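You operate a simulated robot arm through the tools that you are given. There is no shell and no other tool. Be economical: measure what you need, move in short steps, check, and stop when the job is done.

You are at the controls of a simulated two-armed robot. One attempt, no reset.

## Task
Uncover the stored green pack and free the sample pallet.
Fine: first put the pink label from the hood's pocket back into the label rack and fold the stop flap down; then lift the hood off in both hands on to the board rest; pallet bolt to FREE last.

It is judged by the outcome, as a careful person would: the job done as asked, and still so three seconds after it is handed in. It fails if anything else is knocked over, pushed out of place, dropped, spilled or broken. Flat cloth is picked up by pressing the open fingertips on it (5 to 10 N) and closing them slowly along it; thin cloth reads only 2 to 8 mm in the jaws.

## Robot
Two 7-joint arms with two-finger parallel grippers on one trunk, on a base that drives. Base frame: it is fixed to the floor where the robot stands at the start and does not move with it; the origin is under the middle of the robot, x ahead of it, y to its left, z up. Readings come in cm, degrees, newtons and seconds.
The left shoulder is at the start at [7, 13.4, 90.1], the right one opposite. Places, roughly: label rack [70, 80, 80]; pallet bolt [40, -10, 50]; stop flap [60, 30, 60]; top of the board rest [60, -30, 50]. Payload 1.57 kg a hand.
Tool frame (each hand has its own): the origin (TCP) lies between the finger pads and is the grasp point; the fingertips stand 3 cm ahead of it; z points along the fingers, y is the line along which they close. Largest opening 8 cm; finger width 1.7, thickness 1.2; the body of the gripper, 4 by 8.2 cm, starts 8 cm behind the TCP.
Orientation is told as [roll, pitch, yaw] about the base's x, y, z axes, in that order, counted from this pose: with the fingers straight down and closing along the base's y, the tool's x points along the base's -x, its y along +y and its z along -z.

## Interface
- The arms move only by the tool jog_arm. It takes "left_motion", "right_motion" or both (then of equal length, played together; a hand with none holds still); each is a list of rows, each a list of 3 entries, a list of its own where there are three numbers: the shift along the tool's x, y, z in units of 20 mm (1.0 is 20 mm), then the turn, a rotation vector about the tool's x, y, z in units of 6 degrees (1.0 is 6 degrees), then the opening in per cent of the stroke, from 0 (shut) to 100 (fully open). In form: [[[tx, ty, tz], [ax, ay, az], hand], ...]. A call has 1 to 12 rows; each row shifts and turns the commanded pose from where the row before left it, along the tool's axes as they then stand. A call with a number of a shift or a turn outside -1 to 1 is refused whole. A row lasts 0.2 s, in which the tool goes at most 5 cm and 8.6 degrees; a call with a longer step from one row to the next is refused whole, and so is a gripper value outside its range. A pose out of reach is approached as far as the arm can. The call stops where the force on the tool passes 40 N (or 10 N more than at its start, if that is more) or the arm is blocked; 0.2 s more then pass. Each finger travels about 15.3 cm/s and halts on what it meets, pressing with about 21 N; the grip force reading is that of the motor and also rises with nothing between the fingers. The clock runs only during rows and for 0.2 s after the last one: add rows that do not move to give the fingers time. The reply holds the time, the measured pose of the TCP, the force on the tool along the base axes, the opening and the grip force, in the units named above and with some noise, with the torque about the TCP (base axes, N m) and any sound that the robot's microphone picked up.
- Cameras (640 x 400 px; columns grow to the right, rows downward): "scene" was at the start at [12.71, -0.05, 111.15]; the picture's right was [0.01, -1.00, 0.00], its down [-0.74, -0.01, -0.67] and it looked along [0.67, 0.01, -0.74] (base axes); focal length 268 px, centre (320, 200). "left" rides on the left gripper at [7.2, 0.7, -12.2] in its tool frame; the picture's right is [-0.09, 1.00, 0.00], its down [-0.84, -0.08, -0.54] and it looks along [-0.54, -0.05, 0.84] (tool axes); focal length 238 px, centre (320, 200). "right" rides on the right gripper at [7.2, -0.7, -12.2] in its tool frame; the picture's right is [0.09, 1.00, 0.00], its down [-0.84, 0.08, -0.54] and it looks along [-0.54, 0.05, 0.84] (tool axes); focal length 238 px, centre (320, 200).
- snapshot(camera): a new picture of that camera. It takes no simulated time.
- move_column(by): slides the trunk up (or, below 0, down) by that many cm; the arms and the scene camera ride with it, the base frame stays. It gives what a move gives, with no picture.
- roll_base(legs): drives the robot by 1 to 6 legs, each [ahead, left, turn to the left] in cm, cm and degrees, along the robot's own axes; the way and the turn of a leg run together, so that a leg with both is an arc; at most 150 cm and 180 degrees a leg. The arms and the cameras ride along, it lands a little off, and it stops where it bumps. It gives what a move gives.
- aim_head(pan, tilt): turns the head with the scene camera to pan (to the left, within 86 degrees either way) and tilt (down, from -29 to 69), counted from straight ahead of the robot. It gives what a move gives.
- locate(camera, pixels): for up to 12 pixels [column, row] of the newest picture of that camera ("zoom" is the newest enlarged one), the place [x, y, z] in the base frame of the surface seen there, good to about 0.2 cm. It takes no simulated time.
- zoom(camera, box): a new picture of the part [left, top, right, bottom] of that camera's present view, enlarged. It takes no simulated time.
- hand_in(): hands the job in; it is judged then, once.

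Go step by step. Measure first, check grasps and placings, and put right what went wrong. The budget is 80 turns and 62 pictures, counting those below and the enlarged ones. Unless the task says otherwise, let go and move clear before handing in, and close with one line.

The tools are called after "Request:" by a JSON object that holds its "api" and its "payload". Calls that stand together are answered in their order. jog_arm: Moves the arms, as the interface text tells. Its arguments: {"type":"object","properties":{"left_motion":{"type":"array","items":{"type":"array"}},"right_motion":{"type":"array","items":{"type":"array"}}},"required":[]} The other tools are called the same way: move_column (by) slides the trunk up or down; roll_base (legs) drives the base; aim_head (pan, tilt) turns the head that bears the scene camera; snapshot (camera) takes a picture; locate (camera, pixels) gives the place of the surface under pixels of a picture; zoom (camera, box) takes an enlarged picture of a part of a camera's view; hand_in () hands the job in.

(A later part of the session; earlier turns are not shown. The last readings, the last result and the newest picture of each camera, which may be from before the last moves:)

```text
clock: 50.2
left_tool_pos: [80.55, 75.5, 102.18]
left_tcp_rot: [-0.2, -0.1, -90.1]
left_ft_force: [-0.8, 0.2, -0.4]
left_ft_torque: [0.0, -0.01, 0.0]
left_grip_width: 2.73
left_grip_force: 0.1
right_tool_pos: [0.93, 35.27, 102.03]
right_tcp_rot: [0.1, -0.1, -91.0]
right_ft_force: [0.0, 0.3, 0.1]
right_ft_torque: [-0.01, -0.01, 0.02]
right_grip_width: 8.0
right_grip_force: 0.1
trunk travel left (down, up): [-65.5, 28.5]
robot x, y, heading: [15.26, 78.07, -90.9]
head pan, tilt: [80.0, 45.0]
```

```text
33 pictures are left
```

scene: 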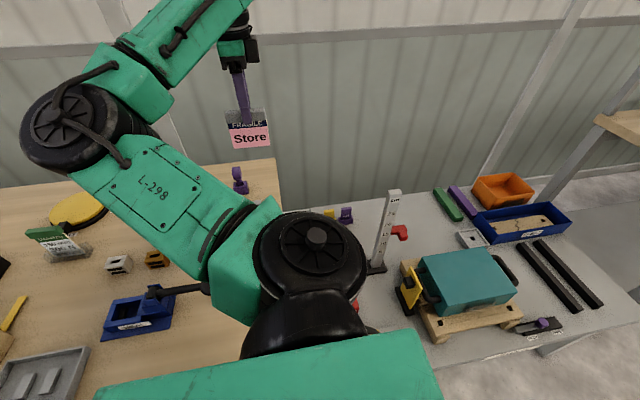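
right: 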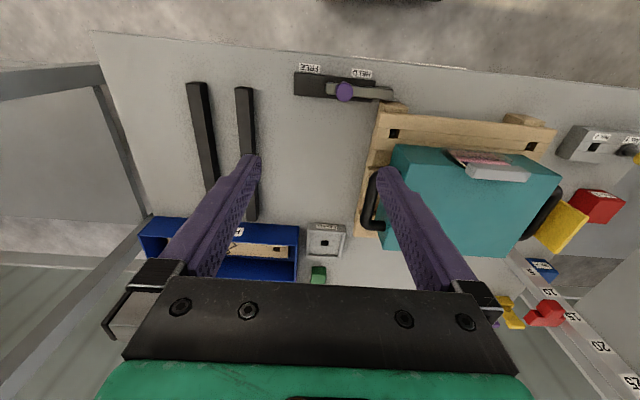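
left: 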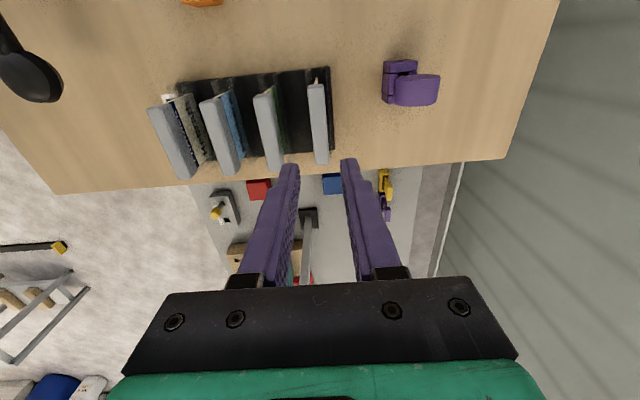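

The label stands in the fourth slot in line with the others. Now raise, back away from the bench, fold the hand in front, and turn back to face the table.

Request:
{"api": "move_column", "payload": {"by": 12}}

Request:
{"api": "roll_base", "payload": {"legs": [[0, -23, 0]]}}

Request:
{"api": "jog_arm", "payload": {"left_motion": [[[-1, -1, 0], [0, 0, 0], 50], [[-1, -1, 0], [0, 0, 0], 50], [[-1, -1, 0], [0, 0, 0], 50], [[-1, -1, 0], [0, 0, 0], 50], [[-1, -1, 0], [0, 0, 0], 50], [[-1, -1, 0], [0, 0, 0], 50], [[-1, -1, 0], [0, 0, 0], 50], [[-1, -1, 0], [0, 0, 0], 50], [[-1, -1, 0], [0, 0, 0], 50], [[-1, -1, 0], [0, 0, 0], 50], [[-1, -1, 0], [0, 0, 0], 50], [[-1, -1, 0], [0, 0, 0], 50]]}}

Request:
{"api": "jog_arm", "payload": {"left_motion": [[[-1, -1, 0], [0, 0, 0], 100], [[-1, -1, 0], [0, 0, 0], 100], [[-1, -1, 0], [0, 0, 0], 100], [[-1, -1, 0], [0, 0, 0], 100], [[-1, -1, 0], [0, 0, 0], 100], [[0, 0, 0], [0, 0, 0], 100]]}}

Request:
{"api": "roll_base", "payload": {"legs": [[0, 0, 91]]}}

```text
clock: 51.7
left_tool_pos: [80.46, 75.48, 114.21]
left_tcp_rot: [0.0, 0.0, -89.9]
left_ft_force: [-0.8, -0.6, 0.0]
left_ft_torque: [-0.01, 0.0, 0.02]
left_grip_width: 2.73
left_grip_force: 0.0
right_tool_pos: [0.94, 35.36, 114.06]
right_tcp_rot: [0.1, 0.0, -91.0]
right_ft_force: [-0.1, -0.5, -0.5]
right_ft_torque: [0.01, 0.03, -0.01]
right_grip_width: 8.02
right_grip_force: 0.0
trunk travel left (down, up): [-77.5, 16.5]
robot x, y, heading: [15.15, 78.19, -91.1]
head pan, tilt: [80.0, 45.0]
```

```text
clock: 53.4
left_tool_pos: [57.75, 76.11, 114.13]
left_tcp_rot: [-0.1, 0.0, -89.8]
left_ft_force: [0.5, 0.1, -1.1]
left_ft_torque: [0.02, 0.0, -0.01]
left_grip_width: 2.73
left_grip_force: 0.1
right_tool_pos: [-21.6, 35.58, 114.03]
right_tcp_rot: [-0.2, 0.0, -90.8]
right_ft_force: [-0.1, -0.4, 0.3]
right_ft_torque: [0.02, 0.01, 0.02]
right_grip_width: 7.99
right_grip_force: 0.1
trunk travel left (down, up): [-77.5, 16.5]
robot x, y, heading: [-7.44, 78.67, -90.5]
head pan, tilt: [80.0, 45.0]
```

```text
clock: 56.0
left_tool_pos: [33.58, 51.83, 114.15]
left_tcp_rot: [0.1, 0.0, -89.6]
left_ft_force: [0.3, -1.0, 0.2]
left_ft_torque: [0.01, 0.03, -0.01]
left_grip_width: 4.0
left_grip_force: 0.1
right_tool_pos: [-21.84, 35.58, 114.04]
right_tcp_rot: [0.0, 0.1, -90.9]
right_ft_force: [0.0, 0.0, -0.4]
right_ft_torque: [-0.01, -0.02, 0.01]
right_grip_width: 8.01
right_grip_force: 0.1
trunk travel left (down, up): [-77.5, 16.5]
robot x, y, heading: [-7.56, 78.45, -90.6]
head pan, tilt: [80.0, 45.0]
```

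```text
clock: 57.4
left_tool_pos: [23.61, 41.84, 114.21]
left_tcp_rot: [-0.1, -0.1, -89.8]
left_ft_force: [0.1, 0.6, -0.4]
left_ft_torque: [-0.01, -0.01, 0.01]
left_grip_width: 8.0
left_grip_force: 0.0
right_tool_pos: [-21.76, 35.6, 113.97]
right_tcp_rot: [0.0, 0.1, -90.8]
right_ft_force: [0.5, 0.3, 0.7]
right_ft_torque: [0.02, -0.02, 0.02]
right_grip_width: 8.0
right_grip_force: 0.1
trunk travel left (down, up): [-77.5, 16.5]
robot x, y, heading: [-7.64, 78.65, -91.1]
head pan, tilt: [80.0, 45.0]
```

```text
clock: 61.7
left_tool_pos: [28.19, 110.23, 114.29]
left_tcp_rot: [0.0, 0.0, 1.0]
left_ft_force: [-0.4, -0.6, -0.8]
left_ft_torque: [-0.02, -0.02, -0.01]
left_grip_width: 7.97
left_grip_force: 0.0
right_tool_pos: [35.13, 64.96, 114.1]
right_tcp_rot: [0.0, 0.0, 0.2]
right_ft_force: [0.1, 1.1, -1.0]
right_ft_torque: [-0.01, 0.01, -0.01]
right_grip_width: 7.98
right_grip_force: 0.1
trunk travel left (down, up): [-77.5, 16.5]
robot x, y, heading: [-7.93, 78.42, 0.1]
head pan, tilt: [80.0, 45.0]
```

Now drive back in front of the hood (y ≈ 11), then look at the flap and handles.

Request:
{"api": "roll_base", "payload": {"legs": [[0, -67.4, 0], [7, 0, 0]]}}

Request:
{"api": "aim_head", "payload": {"pan": 10, "tilt": 55}}

Request:
{"api": "snapshot", "payload": {"camera": "scene"}}

```text
clock: 66.0
left_tool_pos: [34.92, 43.25, 114.44]
left_tcp_rot: [-0.1, -0.3, 1.4]
left_ft_force: [-0.6, 0.2, 0.3]
left_ft_torque: [-0.01, -0.04, 0.01]
left_grip_width: 8.0
left_grip_force: 0.0
right_tool_pos: [42.08, -1.92, 114.24]
right_tcp_rot: [0.0, -0.2, 0.4]
right_ft_force: [-0.6, -0.2, 0.6]
right_ft_torque: [0.03, -0.06, 0.04]
right_grip_width: 8.0
right_grip_force: 0.0
trunk travel left (down, up): [-77.5, 16.5]
robot x, y, heading: [-0.4, 11.18, 0.4]
head pan, tilt: [80.0, 45.0]
```

```text
clock: 67.4
left_tool_pos: [35.24, 43.4, 114.25]
left_tcp_rot: [-0.1, 0.0, 1.4]
left_ft_force: [0.3, -0.7, -0.3]
left_ft_torque: [0.02, 0.01, -0.01]
left_grip_width: 7.99
left_grip_force: 0.0
right_tool_pos: [42.52, -2.04, 114.01]
right_tcp_rot: [0.0, 0.0, 0.4]
right_ft_force: [0.6, 0.1, -0.3]
right_ft_torque: [0.02, -0.01, 0.01]
right_grip_width: 7.98
right_grip_force: 0.1
trunk travel left (down, up): [-77.5, 16.5]
robot x, y, heading: [-0.47, 10.97, 0.6]
head pan, tilt: [10.0, 55.0]
```

```text
32 pictures are left
```

scene: 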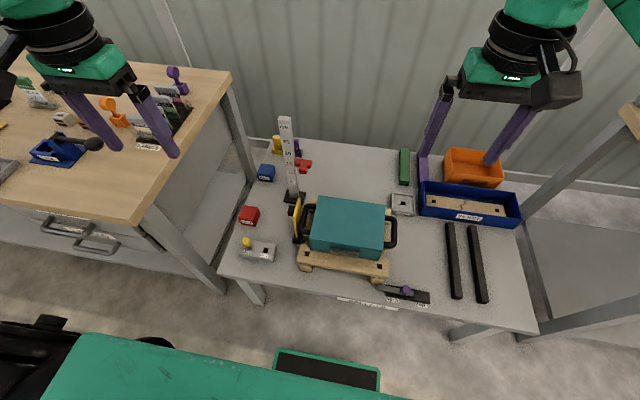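

Request:
{"api": "zoom", "payload": {"camera": "scene", "box": [270, 180, 420, 290]}}

Request:
{"api": "locate", "payload": {"camera": "zoom", "pixels": [[105, 75], [140, 82], [112, 155], [130, 160], [108, 250], [180, 90], [150, 210], [500, 150], [520, 240], [480, 90], [470, 70], [90, 60]]}}

```text
3.64 times, centred on (345, 235) of scene
```

zoom: 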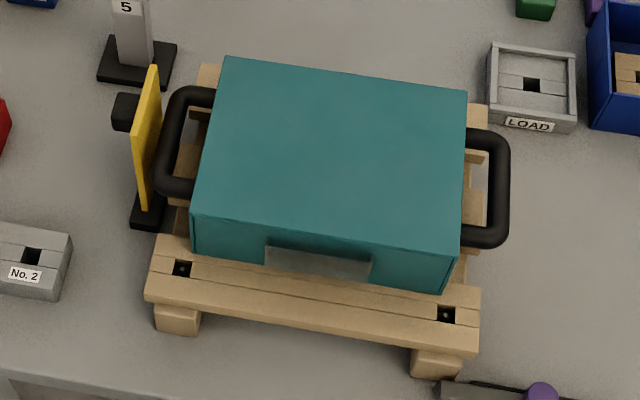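

```text
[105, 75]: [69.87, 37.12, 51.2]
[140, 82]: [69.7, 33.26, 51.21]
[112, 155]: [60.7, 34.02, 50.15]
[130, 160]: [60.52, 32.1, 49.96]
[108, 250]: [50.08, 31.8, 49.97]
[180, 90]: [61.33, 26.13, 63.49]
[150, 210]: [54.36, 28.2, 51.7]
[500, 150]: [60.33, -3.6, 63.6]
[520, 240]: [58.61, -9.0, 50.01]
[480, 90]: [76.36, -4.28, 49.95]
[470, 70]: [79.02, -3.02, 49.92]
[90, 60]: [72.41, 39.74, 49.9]
```

The flap (yellow) stands at y ≈ 28.4, x 54–60, with a black block at its left. I'll lower the trunk and view it closely with the left hand camera.

Request:
{"api": "move_column", "payload": {"by": -30}}

Request:
{"api": "snapshot", "payload": {"camera": "left"}}

Request:
{"api": "zoom", "payload": {"camera": "scene", "box": [220, 120, 320, 220]}}

```text
clock: 70.4
left_tool_pos: [35.3, 43.25, 84.32]
left_tcp_rot: [0.0, -0.1, 1.3]
left_ft_force: [0.1, 0.7, -1.0]
left_ft_torque: [-0.02, -0.01, -0.04]
left_grip_width: 8.0
left_grip_force: 0.0
right_tool_pos: [42.48, -2.0, 83.91]
right_tcp_rot: [-0.1, 0.0, 0.3]
right_ft_force: [0.0, 0.3, 0.5]
right_ft_torque: [0.01, -0.03, 0.01]
right_grip_width: 7.99
right_grip_force: 0.0
trunk travel left (down, up): [-47.5, 46.5]
robot x, y, heading: [-0.52, 11.24, 0.5]
head pan, tilt: [10.0, 55.0]
```

```text
30 pictures are left
```

left: 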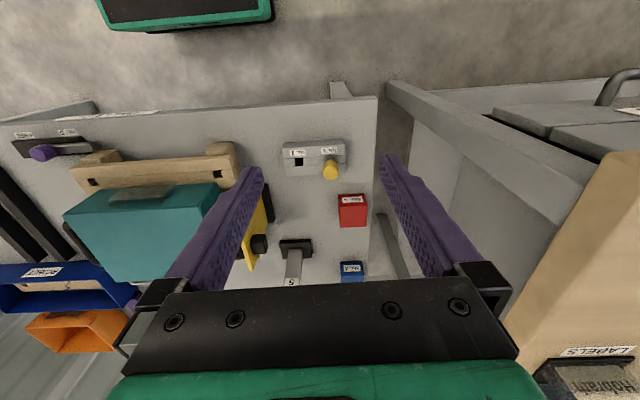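

```text
4.00 times, centred on (270, 170) of scene
```

zoom: 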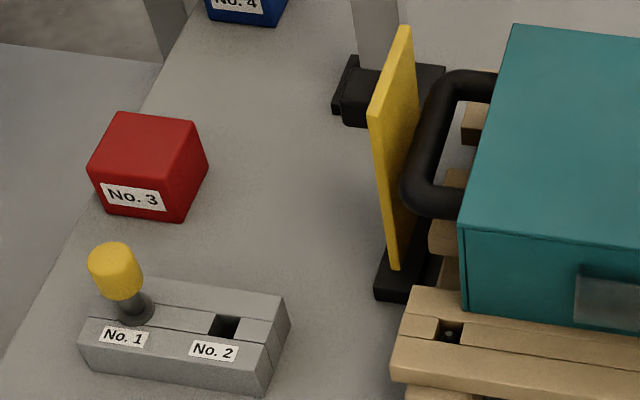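

Request:
{"api": "locate", "payload": {"camera": "zoom", "pixels": [[376, 112], [405, 34], [396, 262], [360, 95], [346, 75], [350, 115], [205, 155], [285, 300], [345, 95], [440, 100], [390, 290], [415, 200]]}}

```text
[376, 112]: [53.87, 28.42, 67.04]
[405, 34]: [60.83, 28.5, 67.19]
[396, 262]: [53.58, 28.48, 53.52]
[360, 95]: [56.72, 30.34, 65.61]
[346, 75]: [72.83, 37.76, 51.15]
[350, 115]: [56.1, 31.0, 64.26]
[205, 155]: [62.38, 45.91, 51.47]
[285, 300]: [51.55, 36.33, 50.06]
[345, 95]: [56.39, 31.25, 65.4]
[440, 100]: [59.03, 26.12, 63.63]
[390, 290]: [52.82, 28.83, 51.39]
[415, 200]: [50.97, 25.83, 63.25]
```

The flap is a plate x 53.7–61, z 52–67.2, hinged low, with a grip knob outside at x 56–59, y 28.5–31.3; it should fold outward (+y). I'll pinch its top edge at x ≈ 54.7, beside the knob. Going above it first.

Request:
{"api": "jog_arm", "payload": {"left_motion": [[[-1, -0.8, 0.4], [0, 0, 0.2], 32], [[-1, -0.8, 0.4], [0, 0, 0], 32], [[-1, -0.8, 0.4], [0, 0, 0], 32], [[-1, -0.8, 0.4], [0, 0, 0], 32], [[-1, -0.8, 0.4], [0, 0, 0], 32], [[-1, -0.8, 0.4], [0, 0, 0], 32], [[-1, -0.8, 0.4], [0, 0, 0], 32], [[-1, -0.8, 0.4], [0, 0, 0], 32], [[-1, -0.8, 0.4], [0, 0, 0], 32], [[-0.6, -0.2, 0.4], [0, 0, 0], 32], [[0, 0, 0], [0, 0, 0], 32]]}}

Request:
{"api": "snapshot", "payload": {"camera": "left"}}

```text
clock: 72.8
left_tool_pos: [53.69, 29.05, 76.33]
left_tcp_rot: [-0.2, -0.1, 0.3]
left_ft_force: [-0.1, -0.1, -1.7]
left_ft_torque: [0.0, 0.01, 0.0]
left_grip_width: 2.55
left_grip_force: 0.1
left hand out of reach, approached as far as the arm can: row 10
right_tool_pos: [42.43, -2.07, 84.02]
right_tcp_rot: [0.0, 0.0, 0.4]
right_ft_force: [0.3, -0.1, 0.2]
right_ft_torque: [0.01, -0.02, 0.01]
right_grip_width: 8.03
right_grip_force: 0.0
trunk travel left (down, up): [-47.5, 46.5]
robot x, y, heading: [-0.93, 11.33, 0.2]
head pan, tilt: [10.0, 55.0]
```

```text
28 pictures are left
```

left: 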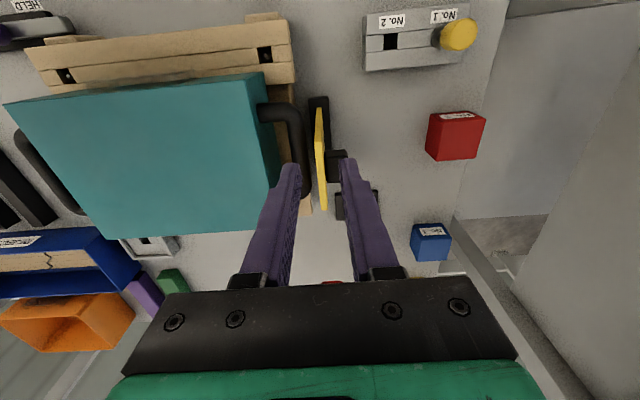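

The hand is at its reach limit, so I'll drive the base 9 cm closer, then reposition the hand over the plate's near end.

Request:
{"api": "roll_base", "payload": {"legs": [[9, 0, 0]]}}

Request:
{"api": "jog_arm", "payload": {"left_motion": [[[1, 0, 0], [0, 0, 0], 32], [[1, 0, 0], [0, 0, 0], 32], [[1, 0, 0], [0, 0, 0], 32], [[0, 0, 0], [0, 0, 0], 32]]}}

```text
clock: 73.9
left_tool_pos: [62.66, 29.17, 76.39]
left_tcp_rot: [-0.1, -0.1, 0.2]
left_ft_force: [1.0, -0.6, -0.1]
left_ft_torque: [-0.02, 0.02, -0.01]
left_grip_width: 2.57
left_grip_force: 0.1
right_tool_pos: [51.65, -1.89, 83.99]
right_tcp_rot: [-0.1, 0.0, 0.5]
right_ft_force: [-0.1, 0.2, -0.7]
right_ft_torque: [-0.03, 0.07, 0.02]
right_grip_width: 7.98
right_grip_force: 0.1
trunk travel left (down, up): [-47.5, 46.5]
robot x, y, heading: [8.39, 11.25, 0.3]
head pan, tilt: [10.0, 55.0]
```

```text
clock: 74.9
left_tool_pos: [56.73, 29.24, 76.32]
left_tcp_rot: [-0.1, -0.1, 0.2]
left_ft_force: [-0.2, 0.6, 0.0]
left_ft_torque: [-0.01, 0.0, 0.04]
left_grip_width: 2.53
left_grip_force: 0.3
right_tool_pos: [51.52, -1.88, 83.99]
right_tcp_rot: [0.0, 0.0, 0.5]
right_ft_force: [-0.7, 0.1, 0.6]
right_ft_torque: [0.0, 0.04, 0.01]
right_grip_width: 8.0
right_grip_force: 0.0
trunk travel left (down, up): [-47.5, 46.5]
robot x, y, heading: [8.78, 11.16, 0.4]
head pan, tilt: [10.0, 55.0]
```

Request:
{"api": "jog_arm", "payload": {"left_motion": [[[1, -0.42, 0], [0, 0, 0], 32], [[0, 0, 1], [0, 0, 0], 32], [[0, 0, 1], [0, 0, 0], 32], [[0, 0, 1], [0, 0, 0], 32], [[0, 0, 0.4], [0, 0, 0], 32], [[0, 0, 0], [0, 0, 0], 32]]}}

Request:
{"api": "zoom", "payload": {"camera": "left", "box": [250, 60, 410, 200]}}

```text
clock: 76.3
left_tool_pos: [54.61, 28.25, 69.53]
left_tcp_rot: [-0.1, -0.2, 0.3]
left_ft_force: [-0.4, 0.0, 0.4]
left_ft_torque: [0.01, 0.01, 0.01]
left_grip_width: 2.57
left_grip_force: 0.1
right_tool_pos: [51.63, -1.81, 83.98]
right_tcp_rot: [0.0, 0.0, 0.5]
right_ft_force: [0.5, -0.2, -0.4]
right_ft_torque: [0.0, 0.02, -0.04]
right_grip_width: 8.0
right_grip_force: 0.1
trunk travel left (down, up): [-47.5, 46.5]
robot x, y, heading: [8.77, 11.44, 0.3]
head pan, tilt: [10.0, 55.0]
```

```text
2.86 times, centred on (330, 130) of left
```

zoom: 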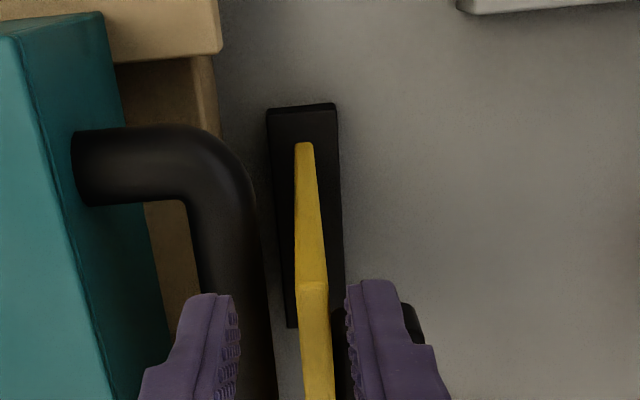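

Plate is between the fingers, knob just beyond the outer finger. Lower to z ≈ 68 and pinch.

Request:
{"api": "jog_arm", "payload": {"left_motion": [[[0, 0.05, 0.4], [0, 0, 0], 32], [[0, 0, 0.35], [0, 0, 0], 32], [[0, 0, 0], [0, 0, 0], 15], [[0, 0, 0], [0, 0, 0], 5], [[0, 0, 0], [0, 0, 0], 0], [[0, 0, 0], [0, 0, 0], 0]]}}

```text
clock: 77.7
left_tool_pos: [54.71, 28.73, 68.04]
left_tcp_rot: [-0.1, -0.3, 0.3]
left_ft_force: [1.2, 23.5, 5.8]
left_ft_torque: [0.84, 0.48, -0.25]
left_grip_width: 0.74
left_grip_force: 27.2
right_tool_pos: [51.54, -1.46, 84.08]
right_tcp_rot: [-0.2, 0.1, 0.4]
right_ft_force: [0.3, -0.4, -1.4]
right_ft_torque: [-0.04, -0.01, -0.04]
right_grip_width: 8.0
right_grip_force: 0.0
trunk travel left (down, up): [-47.5, 46.5]
robot x, y, heading: [8.61, 11.53, 0.6]
head pan, tilt: [10.0, 55.0]
```

The pinch holds (0.74 cm) with ~23 N sideways preload because the plate sits slightly further out. I'll start the outward arc gently and watch the force.

Request:
{"api": "jog_arm", "payload": {"left_motion": [[[0, 0.2, 0], [0, 0, 0], 0], [[0, 0.42, 0.02], [0.5, 0, 0], 0], [[0, 0.42, 0.02], [0.5, 0, 0], 0], [[0, 0, 0], [0, 0, 0], 0]]}}

```text
clock: 78.7
left_tool_pos: [54.66, 30.39, 68.1]
left_tcp_rot: [-6.2, -0.4, 0.2]
left_ft_force: [2.6, 2.0, 3.3]
left_ft_torque: [0.46, -0.33, -0.24]
left_grip_width: 0.76
left_grip_force: 26.6
right_tool_pos: [51.53, -1.86, 84.1]
right_tcp_rot: [-0.1, -0.1, 0.5]
right_ft_force: [-0.7, 0.7, 0.2]
right_ft_torque: [-0.01, 0.0, -0.05]
right_grip_width: 8.0
right_grip_force: 0.1
trunk travel left (down, up): [-47.5, 46.5]
robot x, y, heading: [8.7, 11.25, 0.8]
head pan, tilt: [10.0, 55.0]
```

It folds freely outward (−6° roll, low force). Continue to about 24°, then test opening slightly to see whether it holds.

Request:
{"api": "jog_arm", "payload": {"left_motion": [[[0, 0.84, 0.044], [1, 0, 0], 0], [[0, 0.84, 0.044], [1, 0, 0], 0], [[0, 0.84, 0.044], [1, 0, 0], 0], [[0, 0, 0], [0, 0, 0], 0]]}}

Request:
{"api": "jog_arm", "payload": {"left_motion": [[[0, 0, 0], [0, 0, 0], 15], [[0, 0, 0], [0, 0, 0], 25], [[0, 0, 0], [0, 0, 0], 25], [[0, 0, 0], [0, 0, 0], 25]]}}

Request:
{"api": "zoom", "payload": {"camera": "left", "box": [220, 60, 420, 210]}}

Request:
{"api": "zoom", "payload": {"camera": "scene", "box": [210, 150, 350, 270]}}

```text
clock: 79.7
left_tool_pos: [54.66, 35.37, 66.59]
left_tcp_rot: [-24.2, -0.3, 0.4]
left_ft_force: [5.4, 3.6, 2.8]
left_ft_torque: [0.31, -0.7, 0.07]
left_grip_width: 0.74
left_grip_force: 27.0
right_tool_pos: [51.57, -1.87, 84.14]
right_tcp_rot: [0.1, 0.0, 0.6]
right_ft_force: [0.0, -0.1, -0.8]
right_ft_torque: [0.0, 0.01, 0.0]
right_grip_width: 7.99
right_grip_force: 0.0
trunk travel left (down, up): [-47.5, 46.5]
robot x, y, heading: [8.41, 11.37, 0.6]
head pan, tilt: [10.0, 55.0]
```

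```text
clock: 80.7
left_tool_pos: [54.56, 35.24, 66.55]
left_tcp_rot: [-24.1, -0.2, 0.2]
left_ft_force: [-0.4, -0.3, -0.2]
left_ft_torque: [0.0, 0.0, 0.01]
left_grip_width: 2.02
left_grip_force: 0.2
right_tool_pos: [51.6, -1.86, 84.1]
right_tcp_rot: [0.1, -0.1, 0.4]
right_ft_force: [0.8, 0.0, 0.4]
right_ft_torque: [-0.02, 0.02, -0.03]
right_grip_width: 7.98
right_grip_force: 0.1
trunk travel left (down, up): [-47.5, 46.5]
robot x, y, heading: [8.67, 10.92, 0.4]
head pan, tilt: [10.0, 55.0]
```

```text
2.67 times, centred on (320, 135) of left
```

zoom: 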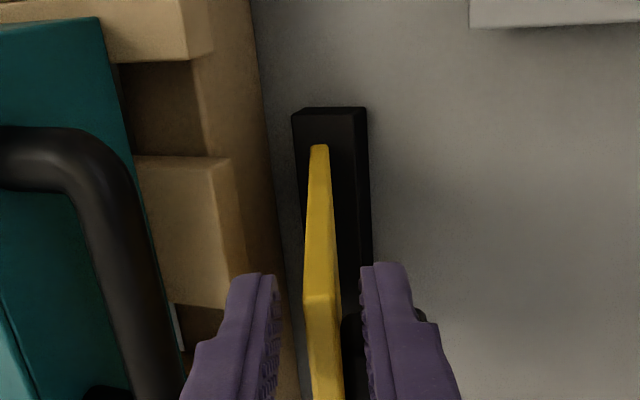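

```text
3.33 times, centred on (280, 210) of scene
```

zoom: 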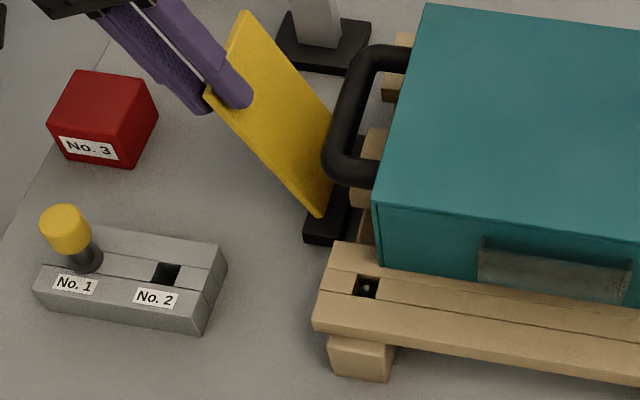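

The flap stays put with the fingers open — the hinge has friction. Continue the arc to ~36°, open, withdraw and then push it down from above with closed fingers.

Request:
{"api": "jog_arm", "payload": {"left_motion": [[[0, 0.84, 0.044], [1, 0, 0], 25], [[0, 0.84, 0.044], [1, 0, 0], 25], [[0, 0.4, 0], [0, 0, 0], 25], [[0, -0.3, 0], [0, 0, 0], 25], [[0, 0, -1], [0, 0, 0], 30], [[0, 0, -1], [0, 0, 0], 30], [[0, 0, -1], [-1, 0, 0], 0], [[0, -1, 0], [-1, 0, 0], 0], [[0, -1, 0], [-1, 0, 0], 0], [[0, -0.4, 0], [-1, 0, 0], 0], [[0, 0, 0], [-1, 0, 0], 0], [[0, 0, 0], [-1, 0, 0], 0]]}}

Request:
{"api": "zoom", "payload": {"camera": "scene", "box": [210, 150, 350, 270]}}

```text
clock: 83.3
left_tool_pos: [54.6, 37.56, 71.63]
left_tcp_rot: [-0.1, -0.2, 0.4]
left_ft_force: [0.6, -0.1, -0.1]
left_ft_torque: [0.01, -0.01, 0.0]
left_grip_width: 0.0
left_grip_force: 21.4
right_tool_pos: [51.43, -1.88, 84.02]
right_tcp_rot: [0.0, 0.1, 0.5]
right_ft_force: [0.0, -0.2, -1.0]
right_ft_torque: [0.04, -0.04, 0.03]
right_grip_width: 8.01
right_grip_force: 0.2
trunk travel left (down, up): [-47.5, 46.5]
robot x, y, heading: [8.35, 11.37, 0.6]
head pan, tilt: [10.0, 55.0]
```

```text
3.33 times, centred on (280, 210) of scene
```

zoom: 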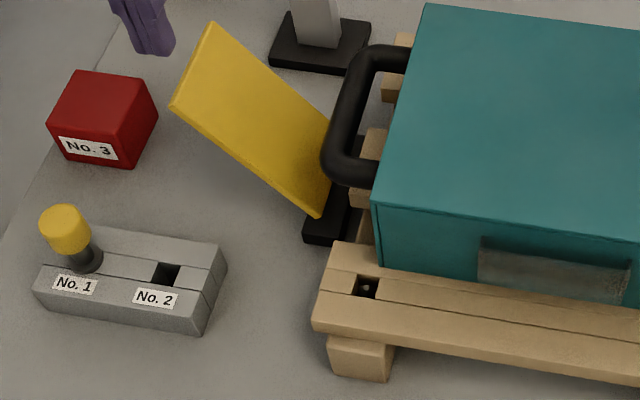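

The flap now holds at ~45°. Push it down from above near mid-width with closed fingers.

Request:
{"api": "jog_arm", "payload": {"left_motion": [[[-1, 0, 0], [0, 0, 0], 0], [[-0.35, 0, 0.5], [0, 0, 0], 0], [[0, 0, 1], [0, 0, 0], 0], [[0, 0, 1], [0, 0, 0], 0], [[0, 0, 1], [0, 0, 0], 0], [[0, 0, 1], [0, 0, 0], 0], [[0, 0, 1], [0, 0, 0], 0], [[0, 0, 0.5], [0, 0, 0], 0], [[0, 0, 0], [0, 0, 0], 0]]}}

Request:
{"api": "zoom", "payload": {"camera": "scene", "box": [210, 150, 350, 270]}}

```text
clock: 84.5
left_tool_pos: [57.6, 38.35, 66.0]
left_tcp_rot: [0.7, -0.6, 0.5]
left_ft_force: [-1.1, 1.3, 0.1]
left_ft_torque: [-0.07, -0.02, -0.03]
left_grip_width: 0.0
left_grip_force: 20.8
right_tool_pos: [51.6, -1.72, 83.97]
right_tcp_rot: [0.0, 0.1, 0.7]
right_ft_force: [0.0, 0.4, 0.5]
right_ft_torque: [-0.02, 0.04, -0.02]
right_grip_width: 8.01
right_grip_force: 0.0
trunk travel left (down, up): [-47.5, 46.5]
robot x, y, heading: [8.44, 11.32, 0.8]
head pan, tilt: [10.0, 55.0]
stopped in row 5 (left hand): the force on the tool passed its limit (the readings are from after the stop); the commanded pose is now the measured one
```

```text
3.33 times, centred on (280, 210) of scene
```

zoom: 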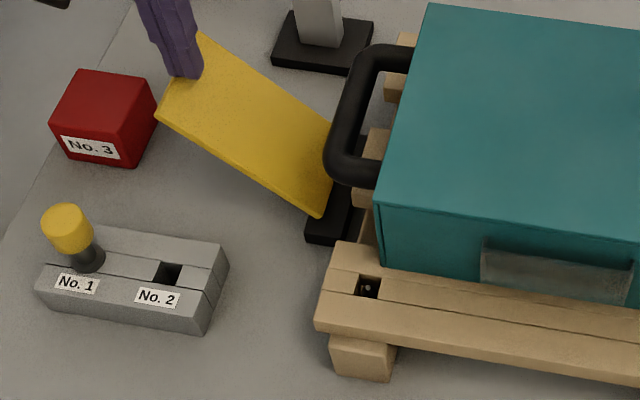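

It moves (now ~52°), the stop came from speed. Continue down slower.

Request:
{"api": "jog_arm", "payload": {"left_motion": [[[0, 0, 0.3], [0, 0, 0], 0], [[0, 0.1, 0.3], [0, 0, 0], 0], [[0, 0.1, 0.3], [0, 0, 0], 0], [[0, 0.1, 0.3], [0, 0, 0], 0], [[0, 0.1, 0.3], [0, 0, 0], 0], [[0, 0.1, 0.3], [0, 0, 0], 0], [[0, 0.1, 0.3], [0, 0, 0], 0], [[0, 0, 0.3], [0, 0, 0], 0], [[0, 0, 0.3], [0, 0, 0], 0], [[0, 0, 0.3], [0, 0, 0], 0], [[0, 0, 0.3], [0, 0, 0], 0], [[0, 0, 0.3], [0, 0, 0], 0]]}}

```text
clock: 86.4
left_tool_pos: [57.56, 39.4, 62.07]
left_tcp_rot: [0.9, -1.4, 0.4]
left_ft_force: [-15.9, -3.8, 26.8]
left_ft_torque: [0.13, 0.52, 0.18]
left_grip_width: 0.0
left_grip_force: 21.4
right_tool_pos: [51.24, -1.84, 84.29]
right_tcp_rot: [0.2, -0.4, 0.6]
right_ft_force: [0.5, 0.0, -0.1]
right_ft_torque: [0.02, -0.04, 0.0]
right_grip_width: 8.02
right_grip_force: 0.1
trunk travel left (down, up): [-47.5, 46.5]
robot x, y, heading: [8.67, 11.42, 0.6]
head pan, tilt: [10.0, 55.0]
stopped in row 9 (left hand): the force on the tool passed its limit (the readings are from after the stop); the commanded pose is now the measured one
```

Request:
{"api": "zoom", "payload": {"camera": "scene", "box": [210, 150, 350, 270]}}

Request:
{"api": "zoom", "payload": {"camera": "left", "box": [220, 60, 420, 210]}}

```text
3.33 times, centred on (280, 210) of scene
```

zoom: 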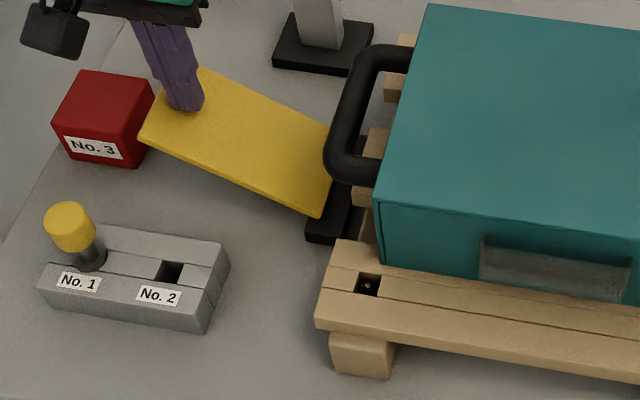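

```text
2.67 times, centred on (320, 135) of left
```

zoom: 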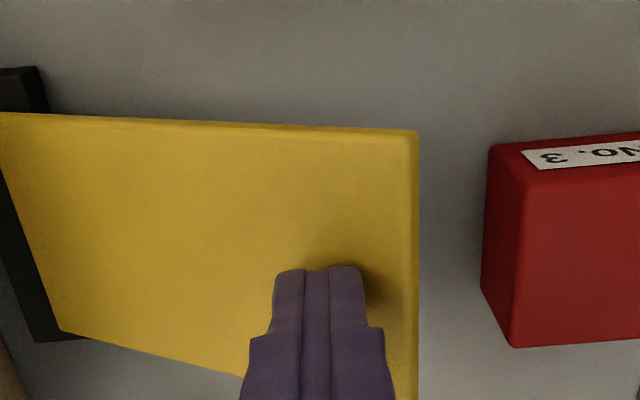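

Flap is at ~65° and still clear of the red block. Continue slowly.

Request:
{"api": "jog_arm", "payload": {"left_motion": [[[0, 0, 0.2], [0, 0, 0], 0], [[0, 0, 0.2], [0, 0, 0], 0], [[0, 0, 0.2], [0, 0, 0], 0], [[0, 0, 0.2], [0, 0, 0], 0], [[0, 0, 0.2], [0, 0, 0], 0], [[0, 0, 0.2], [0, 0, 0], 0], [[0, 0, 0.2], [0, 0, 0], 0], [[0, 0, 0.2], [0, 0, 0], 0], [[0, 0, 0.2], [0, 0, 0], 0], [[0, 0, 0.2], [0, 0, 0], 0], [[0, 0, 0.2], [0, 0, 0], 0], [[0, 0, 0.2], [0, 0, 0], 0]]}}

```text
clock: 86.7
left_tool_pos: [57.59, 39.45, 62.01]
left_tcp_rot: [1.0, -1.8, 0.4]
left_ft_force: [-17.0, -4.7, 27.8]
left_ft_torque: [0.16, 0.6, 0.2]
left_grip_width: 0.02
left_grip_force: 21.1
right_tool_pos: [51.13, -1.95, 84.29]
right_tcp_rot: [0.2, -0.3, 0.6]
right_ft_force: [0.6, 0.5, 0.0]
right_ft_torque: [0.01, -0.01, 0.03]
right_grip_width: 8.0
right_grip_force: 0.1
trunk travel left (down, up): [-47.5, 46.5]
robot x, y, heading: [8.57, 11.26, 0.9]
head pan, tilt: [10.0, 55.0]
stopped in row 1 (left hand): the force on the tool passed its limit (the readings are from after the stop); the commanded pose is now the measured one
```

Request:
{"api": "jog_arm", "payload": {"left_motion": [[[0, 0, -0.5], [0, 0, 0], 0], [[0, 0, -1], [0, 0, 0], 0], [[0, 0, 0], [0, 0, 0], 0]]}}

Request:
{"api": "zoom", "payload": {"camera": "scene", "box": [210, 150, 350, 270]}}

Request:
{"api": "locate", "payload": {"camera": "zoom", "pixels": [[145, 135], [205, 80], [315, 210], [230, 170], [260, 190], [150, 145], [260, 110], [160, 90], [90, 85]]}}

```text
clock: 87.5
left_tool_pos: [57.89, 39.56, 64.45]
left_tcp_rot: [0.8, -1.3, 0.4]
left_ft_force: [0.2, 0.1, -1.1]
left_ft_torque: [0.0, 0.01, -0.01]
left_grip_width: 0.02
left_grip_force: 20.8
right_tool_pos: [51.72, -1.74, 83.94]
right_tcp_rot: [0.0, 0.1, 0.6]
right_ft_force: [0.1, 0.0, -0.3]
right_ft_torque: [0.02, 0.02, 0.0]
right_grip_width: 7.96
right_grip_force: 0.1
trunk travel left (down, up): [-47.5, 46.5]
robot x, y, heading: [8.77, 11.28, 0.6]
head pan, tilt: [10.0, 55.0]
```

```text
3.33 times, centred on (280, 210) of scene
```

zoom: 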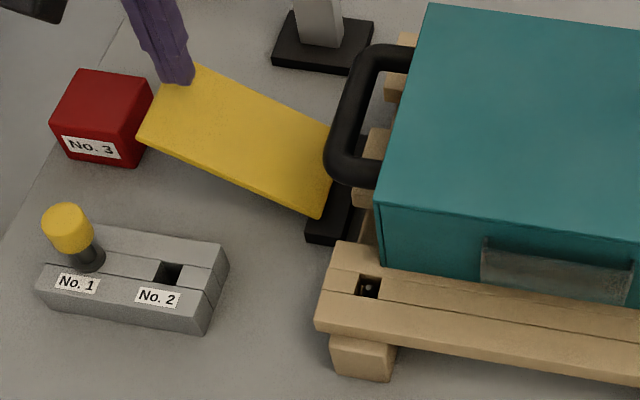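

```text
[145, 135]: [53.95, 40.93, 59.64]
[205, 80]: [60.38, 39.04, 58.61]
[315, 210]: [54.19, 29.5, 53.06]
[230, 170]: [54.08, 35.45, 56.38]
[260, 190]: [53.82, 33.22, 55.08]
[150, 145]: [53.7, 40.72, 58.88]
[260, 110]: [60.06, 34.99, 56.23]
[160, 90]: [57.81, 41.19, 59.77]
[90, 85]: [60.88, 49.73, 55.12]
```

The flap's slope is ~30° above horizontal now and it holds there. I'll press again gently and slowly near its end to tell whether this is a stop or just hinge drag.

Request:
{"api": "jog_arm", "payload": {"left_motion": [[[0, 0.1, 0.5], [0, 0.2, 0], 0], [[0, 0, 0.4], [0, 0, 0], 0], [[0, 0, 0.1], [0, 0, 0], 0], [[0, 0, 0.1], [0, 0, 0], 0], [[0, 0, 0.1], [0, 0, 0], 0], [[0, 0, 0.1], [0, 0, 0], 0], [[0, 0, 0.1], [0, 0, 0], 0], [[0, 0, 0.1], [0, 0, 0], 0], [[0, 0, 0.1], [0, 0, 0], 0], [[0, 0, 0.1], [0, 0, 0], 0], [[0, 0, 0], [0, 0, 0], 0], [[0, 0, 0], [0, 0, 0], 0]]}}

Request:
{"api": "snapshot", "payload": {"camera": "scene"}}

```text
clock: 89.3
left_tool_pos: [57.97, 39.81, 62.38]
left_tcp_rot: [1.1, -0.8, 0.4]
left_ft_force: [-12.7, -1.4, 22.0]
left_ft_torque: [0.22, 0.4, 0.12]
left_grip_width: 0.0
left_grip_force: 20.5
right_tool_pos: [51.28, -1.95, 84.21]
right_tcp_rot: [0.1, -0.3, 0.7]
right_ft_force: [-0.6, -0.4, 0.0]
right_ft_torque: [0.0, -0.05, -0.02]
right_grip_width: 7.99
right_grip_force: 0.0
trunk travel left (down, up): [-47.5, 46.5]
robot x, y, heading: [8.57, 11.38, 1.0]
head pan, tilt: [10.0, 55.0]
stopped in row 8 (left hand): the force on the tool passed its limit (the readings are from after the stop); the commanded pose is now the measured one
```

```text
19 pictures are left
```

scene: 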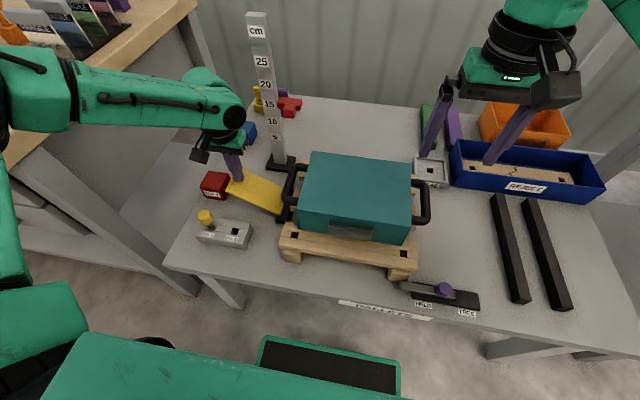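

Request:
{"api": "jog_arm", "payload": {"left_motion": [[[0, 0, -0.5], [0, 0, 0], 0], [[0, 0, -1], [0, 0, 0], 0], [[0, 0, -1], [0, 0, 0], 0], [[0, 0, -1], [0, 0, 0], 0], [[1, 0, -1], [0, 0, 0], 0], [[1, 0, -1], [0, 0, 0], 0], [[1, 0, 0], [0, 0, 0], 0], [[1, 0, 0], [0, 0, 0], 0], [[1, 0, 0], [0, 0, 0], 0]]}}

Request:
{"api": "zoom", "payload": {"camera": "left", "box": [180, 40, 460, 215]}}

Request:
{"api": "zoom", "payload": {"camera": "scene", "box": [190, 130, 310, 250]}}

```text
clock: 91.3
left_tool_pos: [48.07, 39.59, 72.76]
left_tcp_rot: [0.9, -0.7, 0.4]
left_ft_force: [-0.3, 0.1, -1.0]
left_ft_torque: [-0.02, -0.06, -0.01]
left_grip_width: 0.0
left_grip_force: 20.7
right_tool_pos: [51.47, -1.71, 84.07]
right_tcp_rot: [-0.2, 0.1, 0.6]
right_ft_force: [0.0, -0.1, 0.8]
right_ft_torque: [0.01, 0.01, -0.02]
right_grip_width: 7.99
right_grip_force: 0.1
trunk travel left (down, up): [-47.5, 46.5]
robot x, y, heading: [8.71, 11.16, 0.6]
head pan, tilt: [10.0, 55.0]
```

```text
2.29 times, centred on (320, 128) of left
```

zoom: 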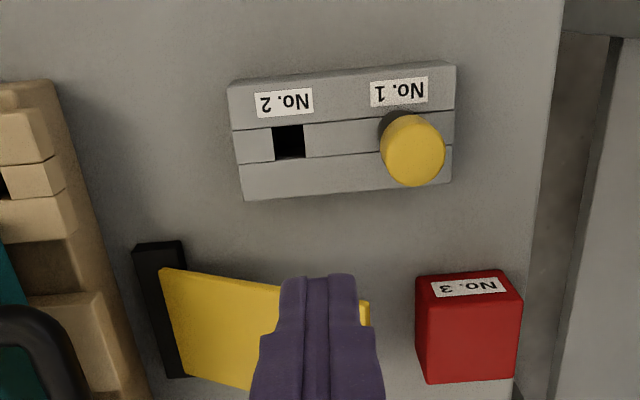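

```text
3.33 times, centred on (250, 190) of scene
```

zoom: 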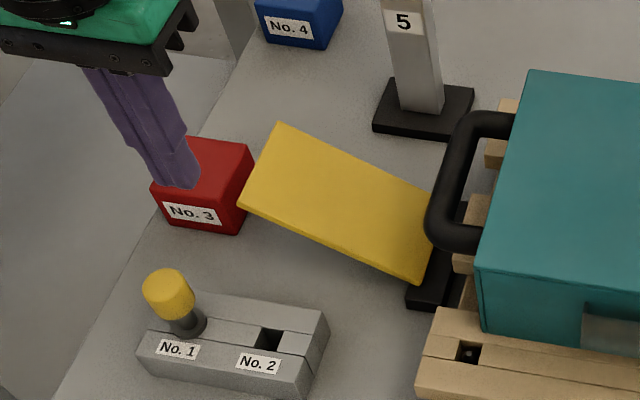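

Request:
{"api": "locate", "payload": {"camera": "zoom", "pixels": [[245, 200], [280, 128], [415, 275], [300, 215], [300, 150], [400, 250], [350, 170], [246, 212]]}}

```text
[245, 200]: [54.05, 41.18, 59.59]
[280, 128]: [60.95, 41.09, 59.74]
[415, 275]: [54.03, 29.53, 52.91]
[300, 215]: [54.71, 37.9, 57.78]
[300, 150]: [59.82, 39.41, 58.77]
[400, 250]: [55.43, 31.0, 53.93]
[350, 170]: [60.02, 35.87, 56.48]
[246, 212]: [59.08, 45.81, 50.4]
```

Three separate presses all ended at exactly the same angle (60° from upright) at up to 40 N, and it stays there — that is the hinge's end stop, so the flap is folded down. Now measure both hood handles.

Request:
{"api": "zoom", "payload": {"camera": "scene", "box": [270, 130, 450, 280]}}

Request:
{"api": "locate", "payload": {"camera": "zoom", "pixels": [[60, 160], [55, 190], [62, 220], [75, 130], [545, 225], [555, 270], [530, 210], [545, 300], [490, 200], [110, 125], [20, 200], [300, 170]]}}

```text
2.67 times, centred on (360, 205) of scene
```

zoom: 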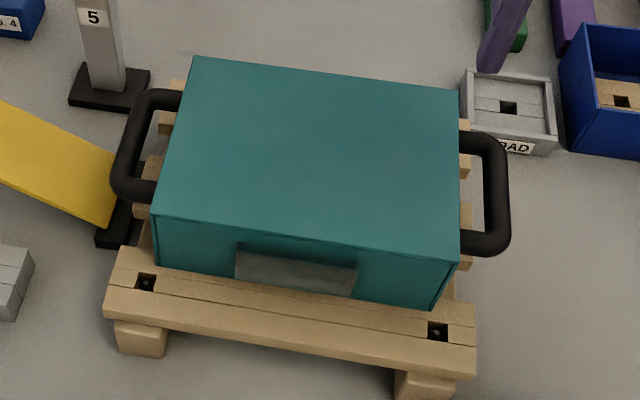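

```text
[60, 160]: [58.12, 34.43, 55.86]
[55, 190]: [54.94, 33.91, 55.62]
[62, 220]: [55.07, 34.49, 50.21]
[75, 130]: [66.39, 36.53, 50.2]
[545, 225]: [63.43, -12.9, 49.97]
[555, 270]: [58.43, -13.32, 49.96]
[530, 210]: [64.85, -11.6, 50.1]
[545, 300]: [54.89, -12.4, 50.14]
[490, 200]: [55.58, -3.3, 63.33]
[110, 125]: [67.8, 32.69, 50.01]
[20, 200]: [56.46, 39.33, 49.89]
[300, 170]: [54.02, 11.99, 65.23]
```

Request:
{"api": "locate", "payload": {"camera": "zoom", "pixels": [[128, 140], [135, 120], [120, 165], [117, 150], [140, 140], [494, 190], [485, 190], [505, 190], [496, 160], [492, 235], [145, 98], [140, 190]]}}

```text
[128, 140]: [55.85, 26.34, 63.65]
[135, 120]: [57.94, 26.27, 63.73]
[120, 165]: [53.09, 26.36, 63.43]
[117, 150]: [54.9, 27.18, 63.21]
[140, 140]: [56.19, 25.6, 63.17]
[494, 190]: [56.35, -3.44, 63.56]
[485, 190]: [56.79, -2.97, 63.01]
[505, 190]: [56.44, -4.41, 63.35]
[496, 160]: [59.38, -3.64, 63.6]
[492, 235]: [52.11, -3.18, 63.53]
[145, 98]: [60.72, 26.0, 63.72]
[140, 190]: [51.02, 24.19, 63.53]
```

Left bar centre ≈ (56.4, 26.4, 62.8), right ≈ (56.4, −3.55, 62.8). Bring both hands above their handles with jaws 35 % open.

Request:
{"api": "jog_arm", "payload": {"left_motion": [[[-0.6, -0.94, 0], [0.15, 0.12, 0.07], 35], [[-0.6, -0.94, 0], [0, 0, 0], 35], [[-0.6, -0.94, 0], [0, 0, 0], 35], [[-0.6, -0.94, 0], [0, 0, 0], 35], [[-0.6, -0.94, 0], [0, 0, 0], 35], [[-0.6, -0.94, 0], [0, 0, 0], 35], [[-0.55, -0.94, 0], [0, 0, 0], 35], [[0, 0, 0], [0, 0, 0], 35]], "right_motion": [[[-0.6, -0.2, 0.8], [0, 0, 0.1], 35], [[-0.6, -0.2, 0.8], [0, 0, 0], 35], [[-0.6, -0.2, 0.8], [0, 0, 0], 35], [[-0.6, -0.2, 0.8], [0, 0, 0], 35], [[-0.05, -0.12, 0.8], [0, 0, 0], 35], [[0, 0, 0.8], [0, 0, 0], 35], [[0, 0, 0.8], [0, 0, 0], 35], [[0, 0, 0], [0, 0, 0], 35]]}}

Request:
{"api": "zoom", "payload": {"camera": "left", "box": [240, 60, 400, 200]}}

Request:
{"api": "zoom", "payload": {"camera": "right", "box": [240, 60, 400, 200]}}

```text
clock: 93.1
left_tool_pos: [56.38, 26.4, 72.64]
left_tcp_rot: [0.0, 0.2, 0.0]
left_ft_force: [-0.6, -0.1, 0.5]
left_ft_torque: [0.0, 0.01, 0.0]
left_grip_width: 2.79
left_grip_force: 0.1
right_tool_pos: [56.47, -3.66, 72.8]
right_tcp_rot: [0.0, 0.1, 0.1]
right_ft_force: [0.9, -0.5, 0.5]
right_ft_torque: [-0.01, 0.02, -0.01]
right_grip_width: 2.8
right_grip_force: 0.2
trunk travel left (down, up): [-47.5, 46.5]
robot x, y, heading: [8.52, 11.16, 0.8]
head pan, tilt: [10.0, 55.0]
```

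```text
2.86 times, centred on (320, 130) of left
```

zoom: 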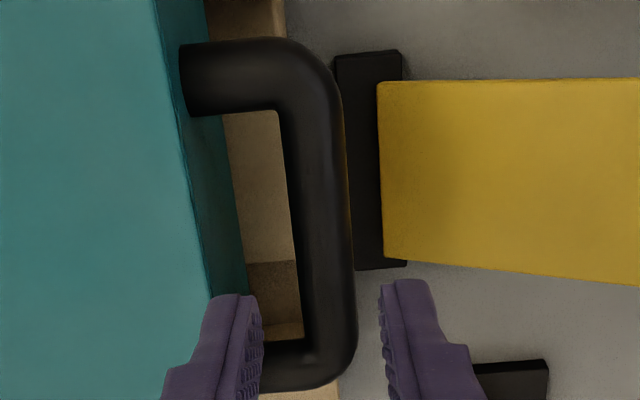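

```text
2.86 times, centred on (320, 130) of right
```

zoom: 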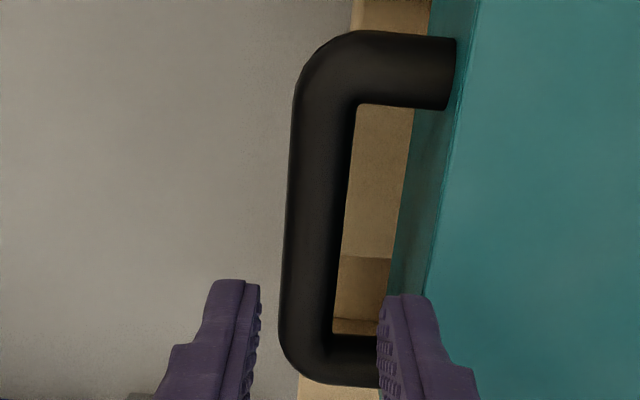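

Request:
{"api": "locate", "payload": {"camera": "zoom", "pixels": [[410, 72], [345, 362], [325, 200], [440, 100], [305, 250]]}}

Request:
{"api": "jog_arm", "payload": {"left_motion": [[[0, 0, 1], [0, 0, 0], 35], [[0, 0, 1], [0, 0, 0], 35], [[0, 0, 1], [0, 0, 0], 35], [[0, 0, 0.6], [0, 0, 0], 35], [[0, 0, 0], [0, 0, 0], 35]], "right_motion": [[[0, 0, 1], [0, 0, 0], 35], [[0, 0, 1], [0, 0, 0], 35], [[0, 0, 1], [0, 0, 0], 35], [[0, 0, 0.6], [0, 0, 0], 35], [[0, 0, 0], [0, 0, 0], 35]]}}

```text
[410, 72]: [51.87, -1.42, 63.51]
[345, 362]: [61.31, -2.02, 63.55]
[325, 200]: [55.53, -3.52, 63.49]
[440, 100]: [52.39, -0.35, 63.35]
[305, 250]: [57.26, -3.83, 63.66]
```

```text
clock: 94.3
left_tool_pos: [56.46, 26.45, 65.34]
left_tcp_rot: [-0.1, 0.2, 0.0]
left_ft_force: [-0.1, 0.1, -0.3]
left_ft_torque: [-0.01, -0.02, -0.01]
left_grip_width: 2.81
left_grip_force: 0.1
right_tool_pos: [56.43, -3.59, 65.54]
right_tcp_rot: [0.0, 0.0, 0.0]
right_ft_force: [-0.2, 0.0, 0.3]
right_ft_torque: [0.0, 0.0, 0.02]
right_grip_width: 2.8
right_grip_force: 0.1
trunk travel left (down, up): [-47.5, 46.5]
robot x, y, heading: [8.39, 11.37, 0.5]
head pan, tilt: [10.0, 55.0]
```

Fingers straddle both bars without contact. Lower to bar height and close both.

Request:
{"api": "jog_arm", "payload": {"left_motion": [[[0, 0, 0.66], [0, 0, 0], 35], [[0, 0, 0.66], [0, 0, 0], 35], [[0, 0, 0], [0, 0, 0], 25], [[0, 0, 0], [0, 0, 0], 15], [[0, 0, 0], [0, 0, 0], 0], [[0, 0, 0], [0, 0, 0], 0]], "right_motion": [[[0, 0, 0.71], [0, 0, 0], 35], [[0, 0, 0.71], [0, 0, 0], 35], [[0, 0, 0], [0, 0, 0], 25], [[0, 0, 0], [0, 0, 0], 15], [[0, 0, 0], [0, 0, 0], 0], [[0, 0, 0], [0, 0, 0], 0]]}}

```text
clock: 95.7
left_tool_pos: [56.54, 26.51, 62.92]
left_tcp_rot: [0.0, 0.0, -0.1]
left_ft_force: [1.9, 0.9, 2.1]
left_ft_torque: [-0.01, -0.12, -0.35]
left_grip_width: 2.0
left_grip_force: 20.4
right_tool_pos: [56.47, -3.55, 62.8]
right_tcp_rot: [0.0, 0.1, 0.0]
right_ft_force: [1.3, -4.7, 0.8]
right_ft_torque: [0.01, -0.31, 0.31]
right_grip_width: 1.96
right_grip_force: 20.8
trunk travel left (down, up): [-47.5, 46.5]
robot x, y, heading: [8.39, 11.2, 0.7]
head pan, tilt: [10.0, 55.0]
```

Both bars gripped (2.0 cm). Lift a little with the trunk and check the load.

Request:
{"api": "move_column", "payload": {"by": 2}}

Request:
{"api": "zoom", "payload": {"camera": "scene", "box": [220, 110, 460, 280]}}

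```text
clock: 96.4
left_tool_pos: [56.42, 26.47, 64.69]
left_tcp_rot: [0.1, 0.4, 0.0]
left_ft_force: [-0.4, 2.1, -3.7]
left_ft_torque: [0.02, -0.09, -0.31]
left_grip_width: 1.96
left_grip_force: 20.7
right_tool_pos: [56.59, -3.45, 64.72]
right_tcp_rot: [0.0, 0.2, 0.1]
right_ft_force: [-0.7, -1.8, -4.4]
right_ft_torque: [-0.02, 0.16, 0.36]
right_grip_width: 1.96
right_grip_force: 21.0
trunk travel left (down, up): [-49.5, 44.5]
robot x, y, heading: [8.34, 11.31, 0.7]
head pan, tilt: [10.0, 55.0]
```

```text
2.35 times, centred on (340, 195) of scene
```

zoom: 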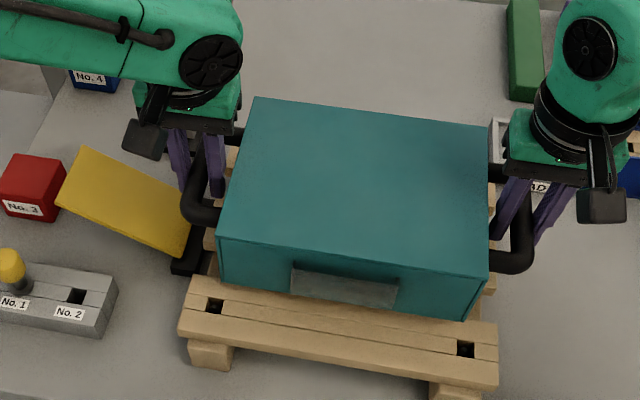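

Load is even (~4 N each) and the hood rises level. Lift further, then drive sideways so that the hood is over the board-rest rails.

Request:
{"api": "move_column", "payload": {"by": 14}}

Request:
{"api": "snapshot", "payload": {"camera": "scene"}}

```text
clock: 98.1
left_tool_pos: [56.59, 26.44, 78.76]
left_tcp_rot: [0.0, 0.2, 0.0]
left_ft_force: [-0.6, 2.2, -4.3]
left_ft_torque: [0.0, 0.02, -0.27]
left_grip_width: 1.97
left_grip_force: 20.8
right_tool_pos: [56.52, -3.49, 78.73]
right_tcp_rot: [0.0, 0.1, 0.0]
right_ft_force: [-0.2, -3.7, -4.5]
right_ft_torque: [0.01, -0.03, 0.28]
right_grip_width: 1.99
right_grip_force: 21.1
trunk travel left (down, up): [-63.5, 30.5]
robot x, y, heading: [8.61, 11.1, 0.9]
head pan, tilt: [10.0, 55.0]
```

```text
12 pictures are left
```

scene: 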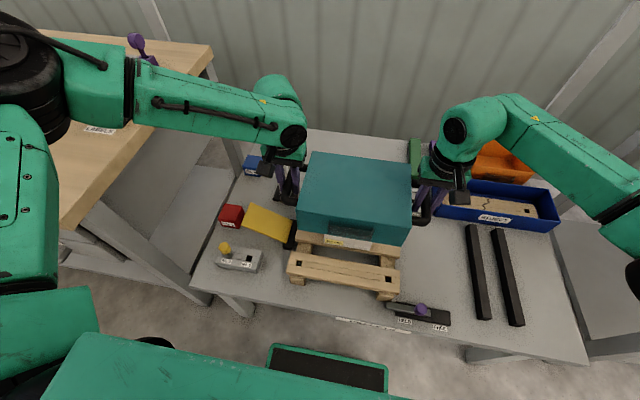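

The hood is clear. Before moving right, check the structure on the right side against the right arm's elbow.

Request:
{"api": "aim_head", "payload": {"pan": -40, "tilt": 40}}

Request:
{"api": "snapshot", "payload": {"camera": "scene"}}

```text
clock: 99.2
left_tool_pos: [56.51, 26.46, 78.79]
left_tcp_rot: [0.0, 0.2, 0.0]
left_ft_force: [0.0, 3.6, -4.7]
left_ft_torque: [-0.01, 0.02, -0.29]
left_grip_width: 1.99
left_grip_force: 20.8
right_tool_pos: [56.57, -3.59, 78.7]
right_tcp_rot: [0.0, 0.1, 0.0]
right_ft_force: [-0.6, -3.7, -4.5]
right_ft_torque: [-0.04, -0.03, 0.29]
right_grip_width: 1.97
right_grip_force: 21.2
trunk travel left (down, up): [-63.5, 30.5]
robot x, y, heading: [8.61, 11.28, 0.6]
head pan, tilt: [-40.0, 40.0]
```

```text
11 pictures are left
```

scene: 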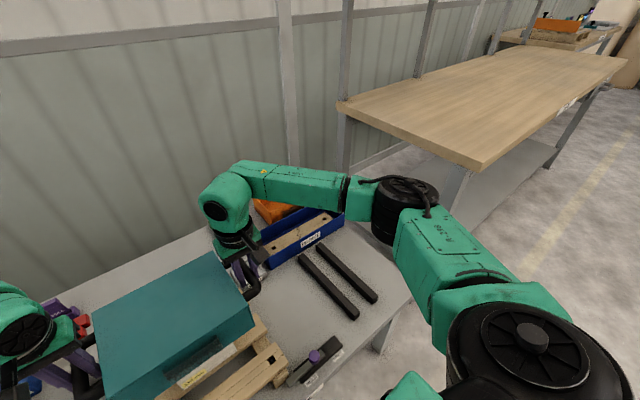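

Request:
{"api": "locate", "payload": {"camera": "scene", "pixels": [[478, 165], [340, 102], [405, 195], [405, 225], [392, 212], [205, 195], [320, 285], [345, 275], [345, 60], [455, 185], [300, 258], [375, 298]]}}

```text
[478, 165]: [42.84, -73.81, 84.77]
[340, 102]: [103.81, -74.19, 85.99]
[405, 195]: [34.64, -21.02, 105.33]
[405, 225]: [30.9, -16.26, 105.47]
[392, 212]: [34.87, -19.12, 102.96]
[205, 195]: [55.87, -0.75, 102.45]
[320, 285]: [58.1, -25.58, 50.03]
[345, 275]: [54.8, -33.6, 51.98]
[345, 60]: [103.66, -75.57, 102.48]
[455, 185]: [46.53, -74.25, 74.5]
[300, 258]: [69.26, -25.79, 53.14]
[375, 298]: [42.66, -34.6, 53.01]
```

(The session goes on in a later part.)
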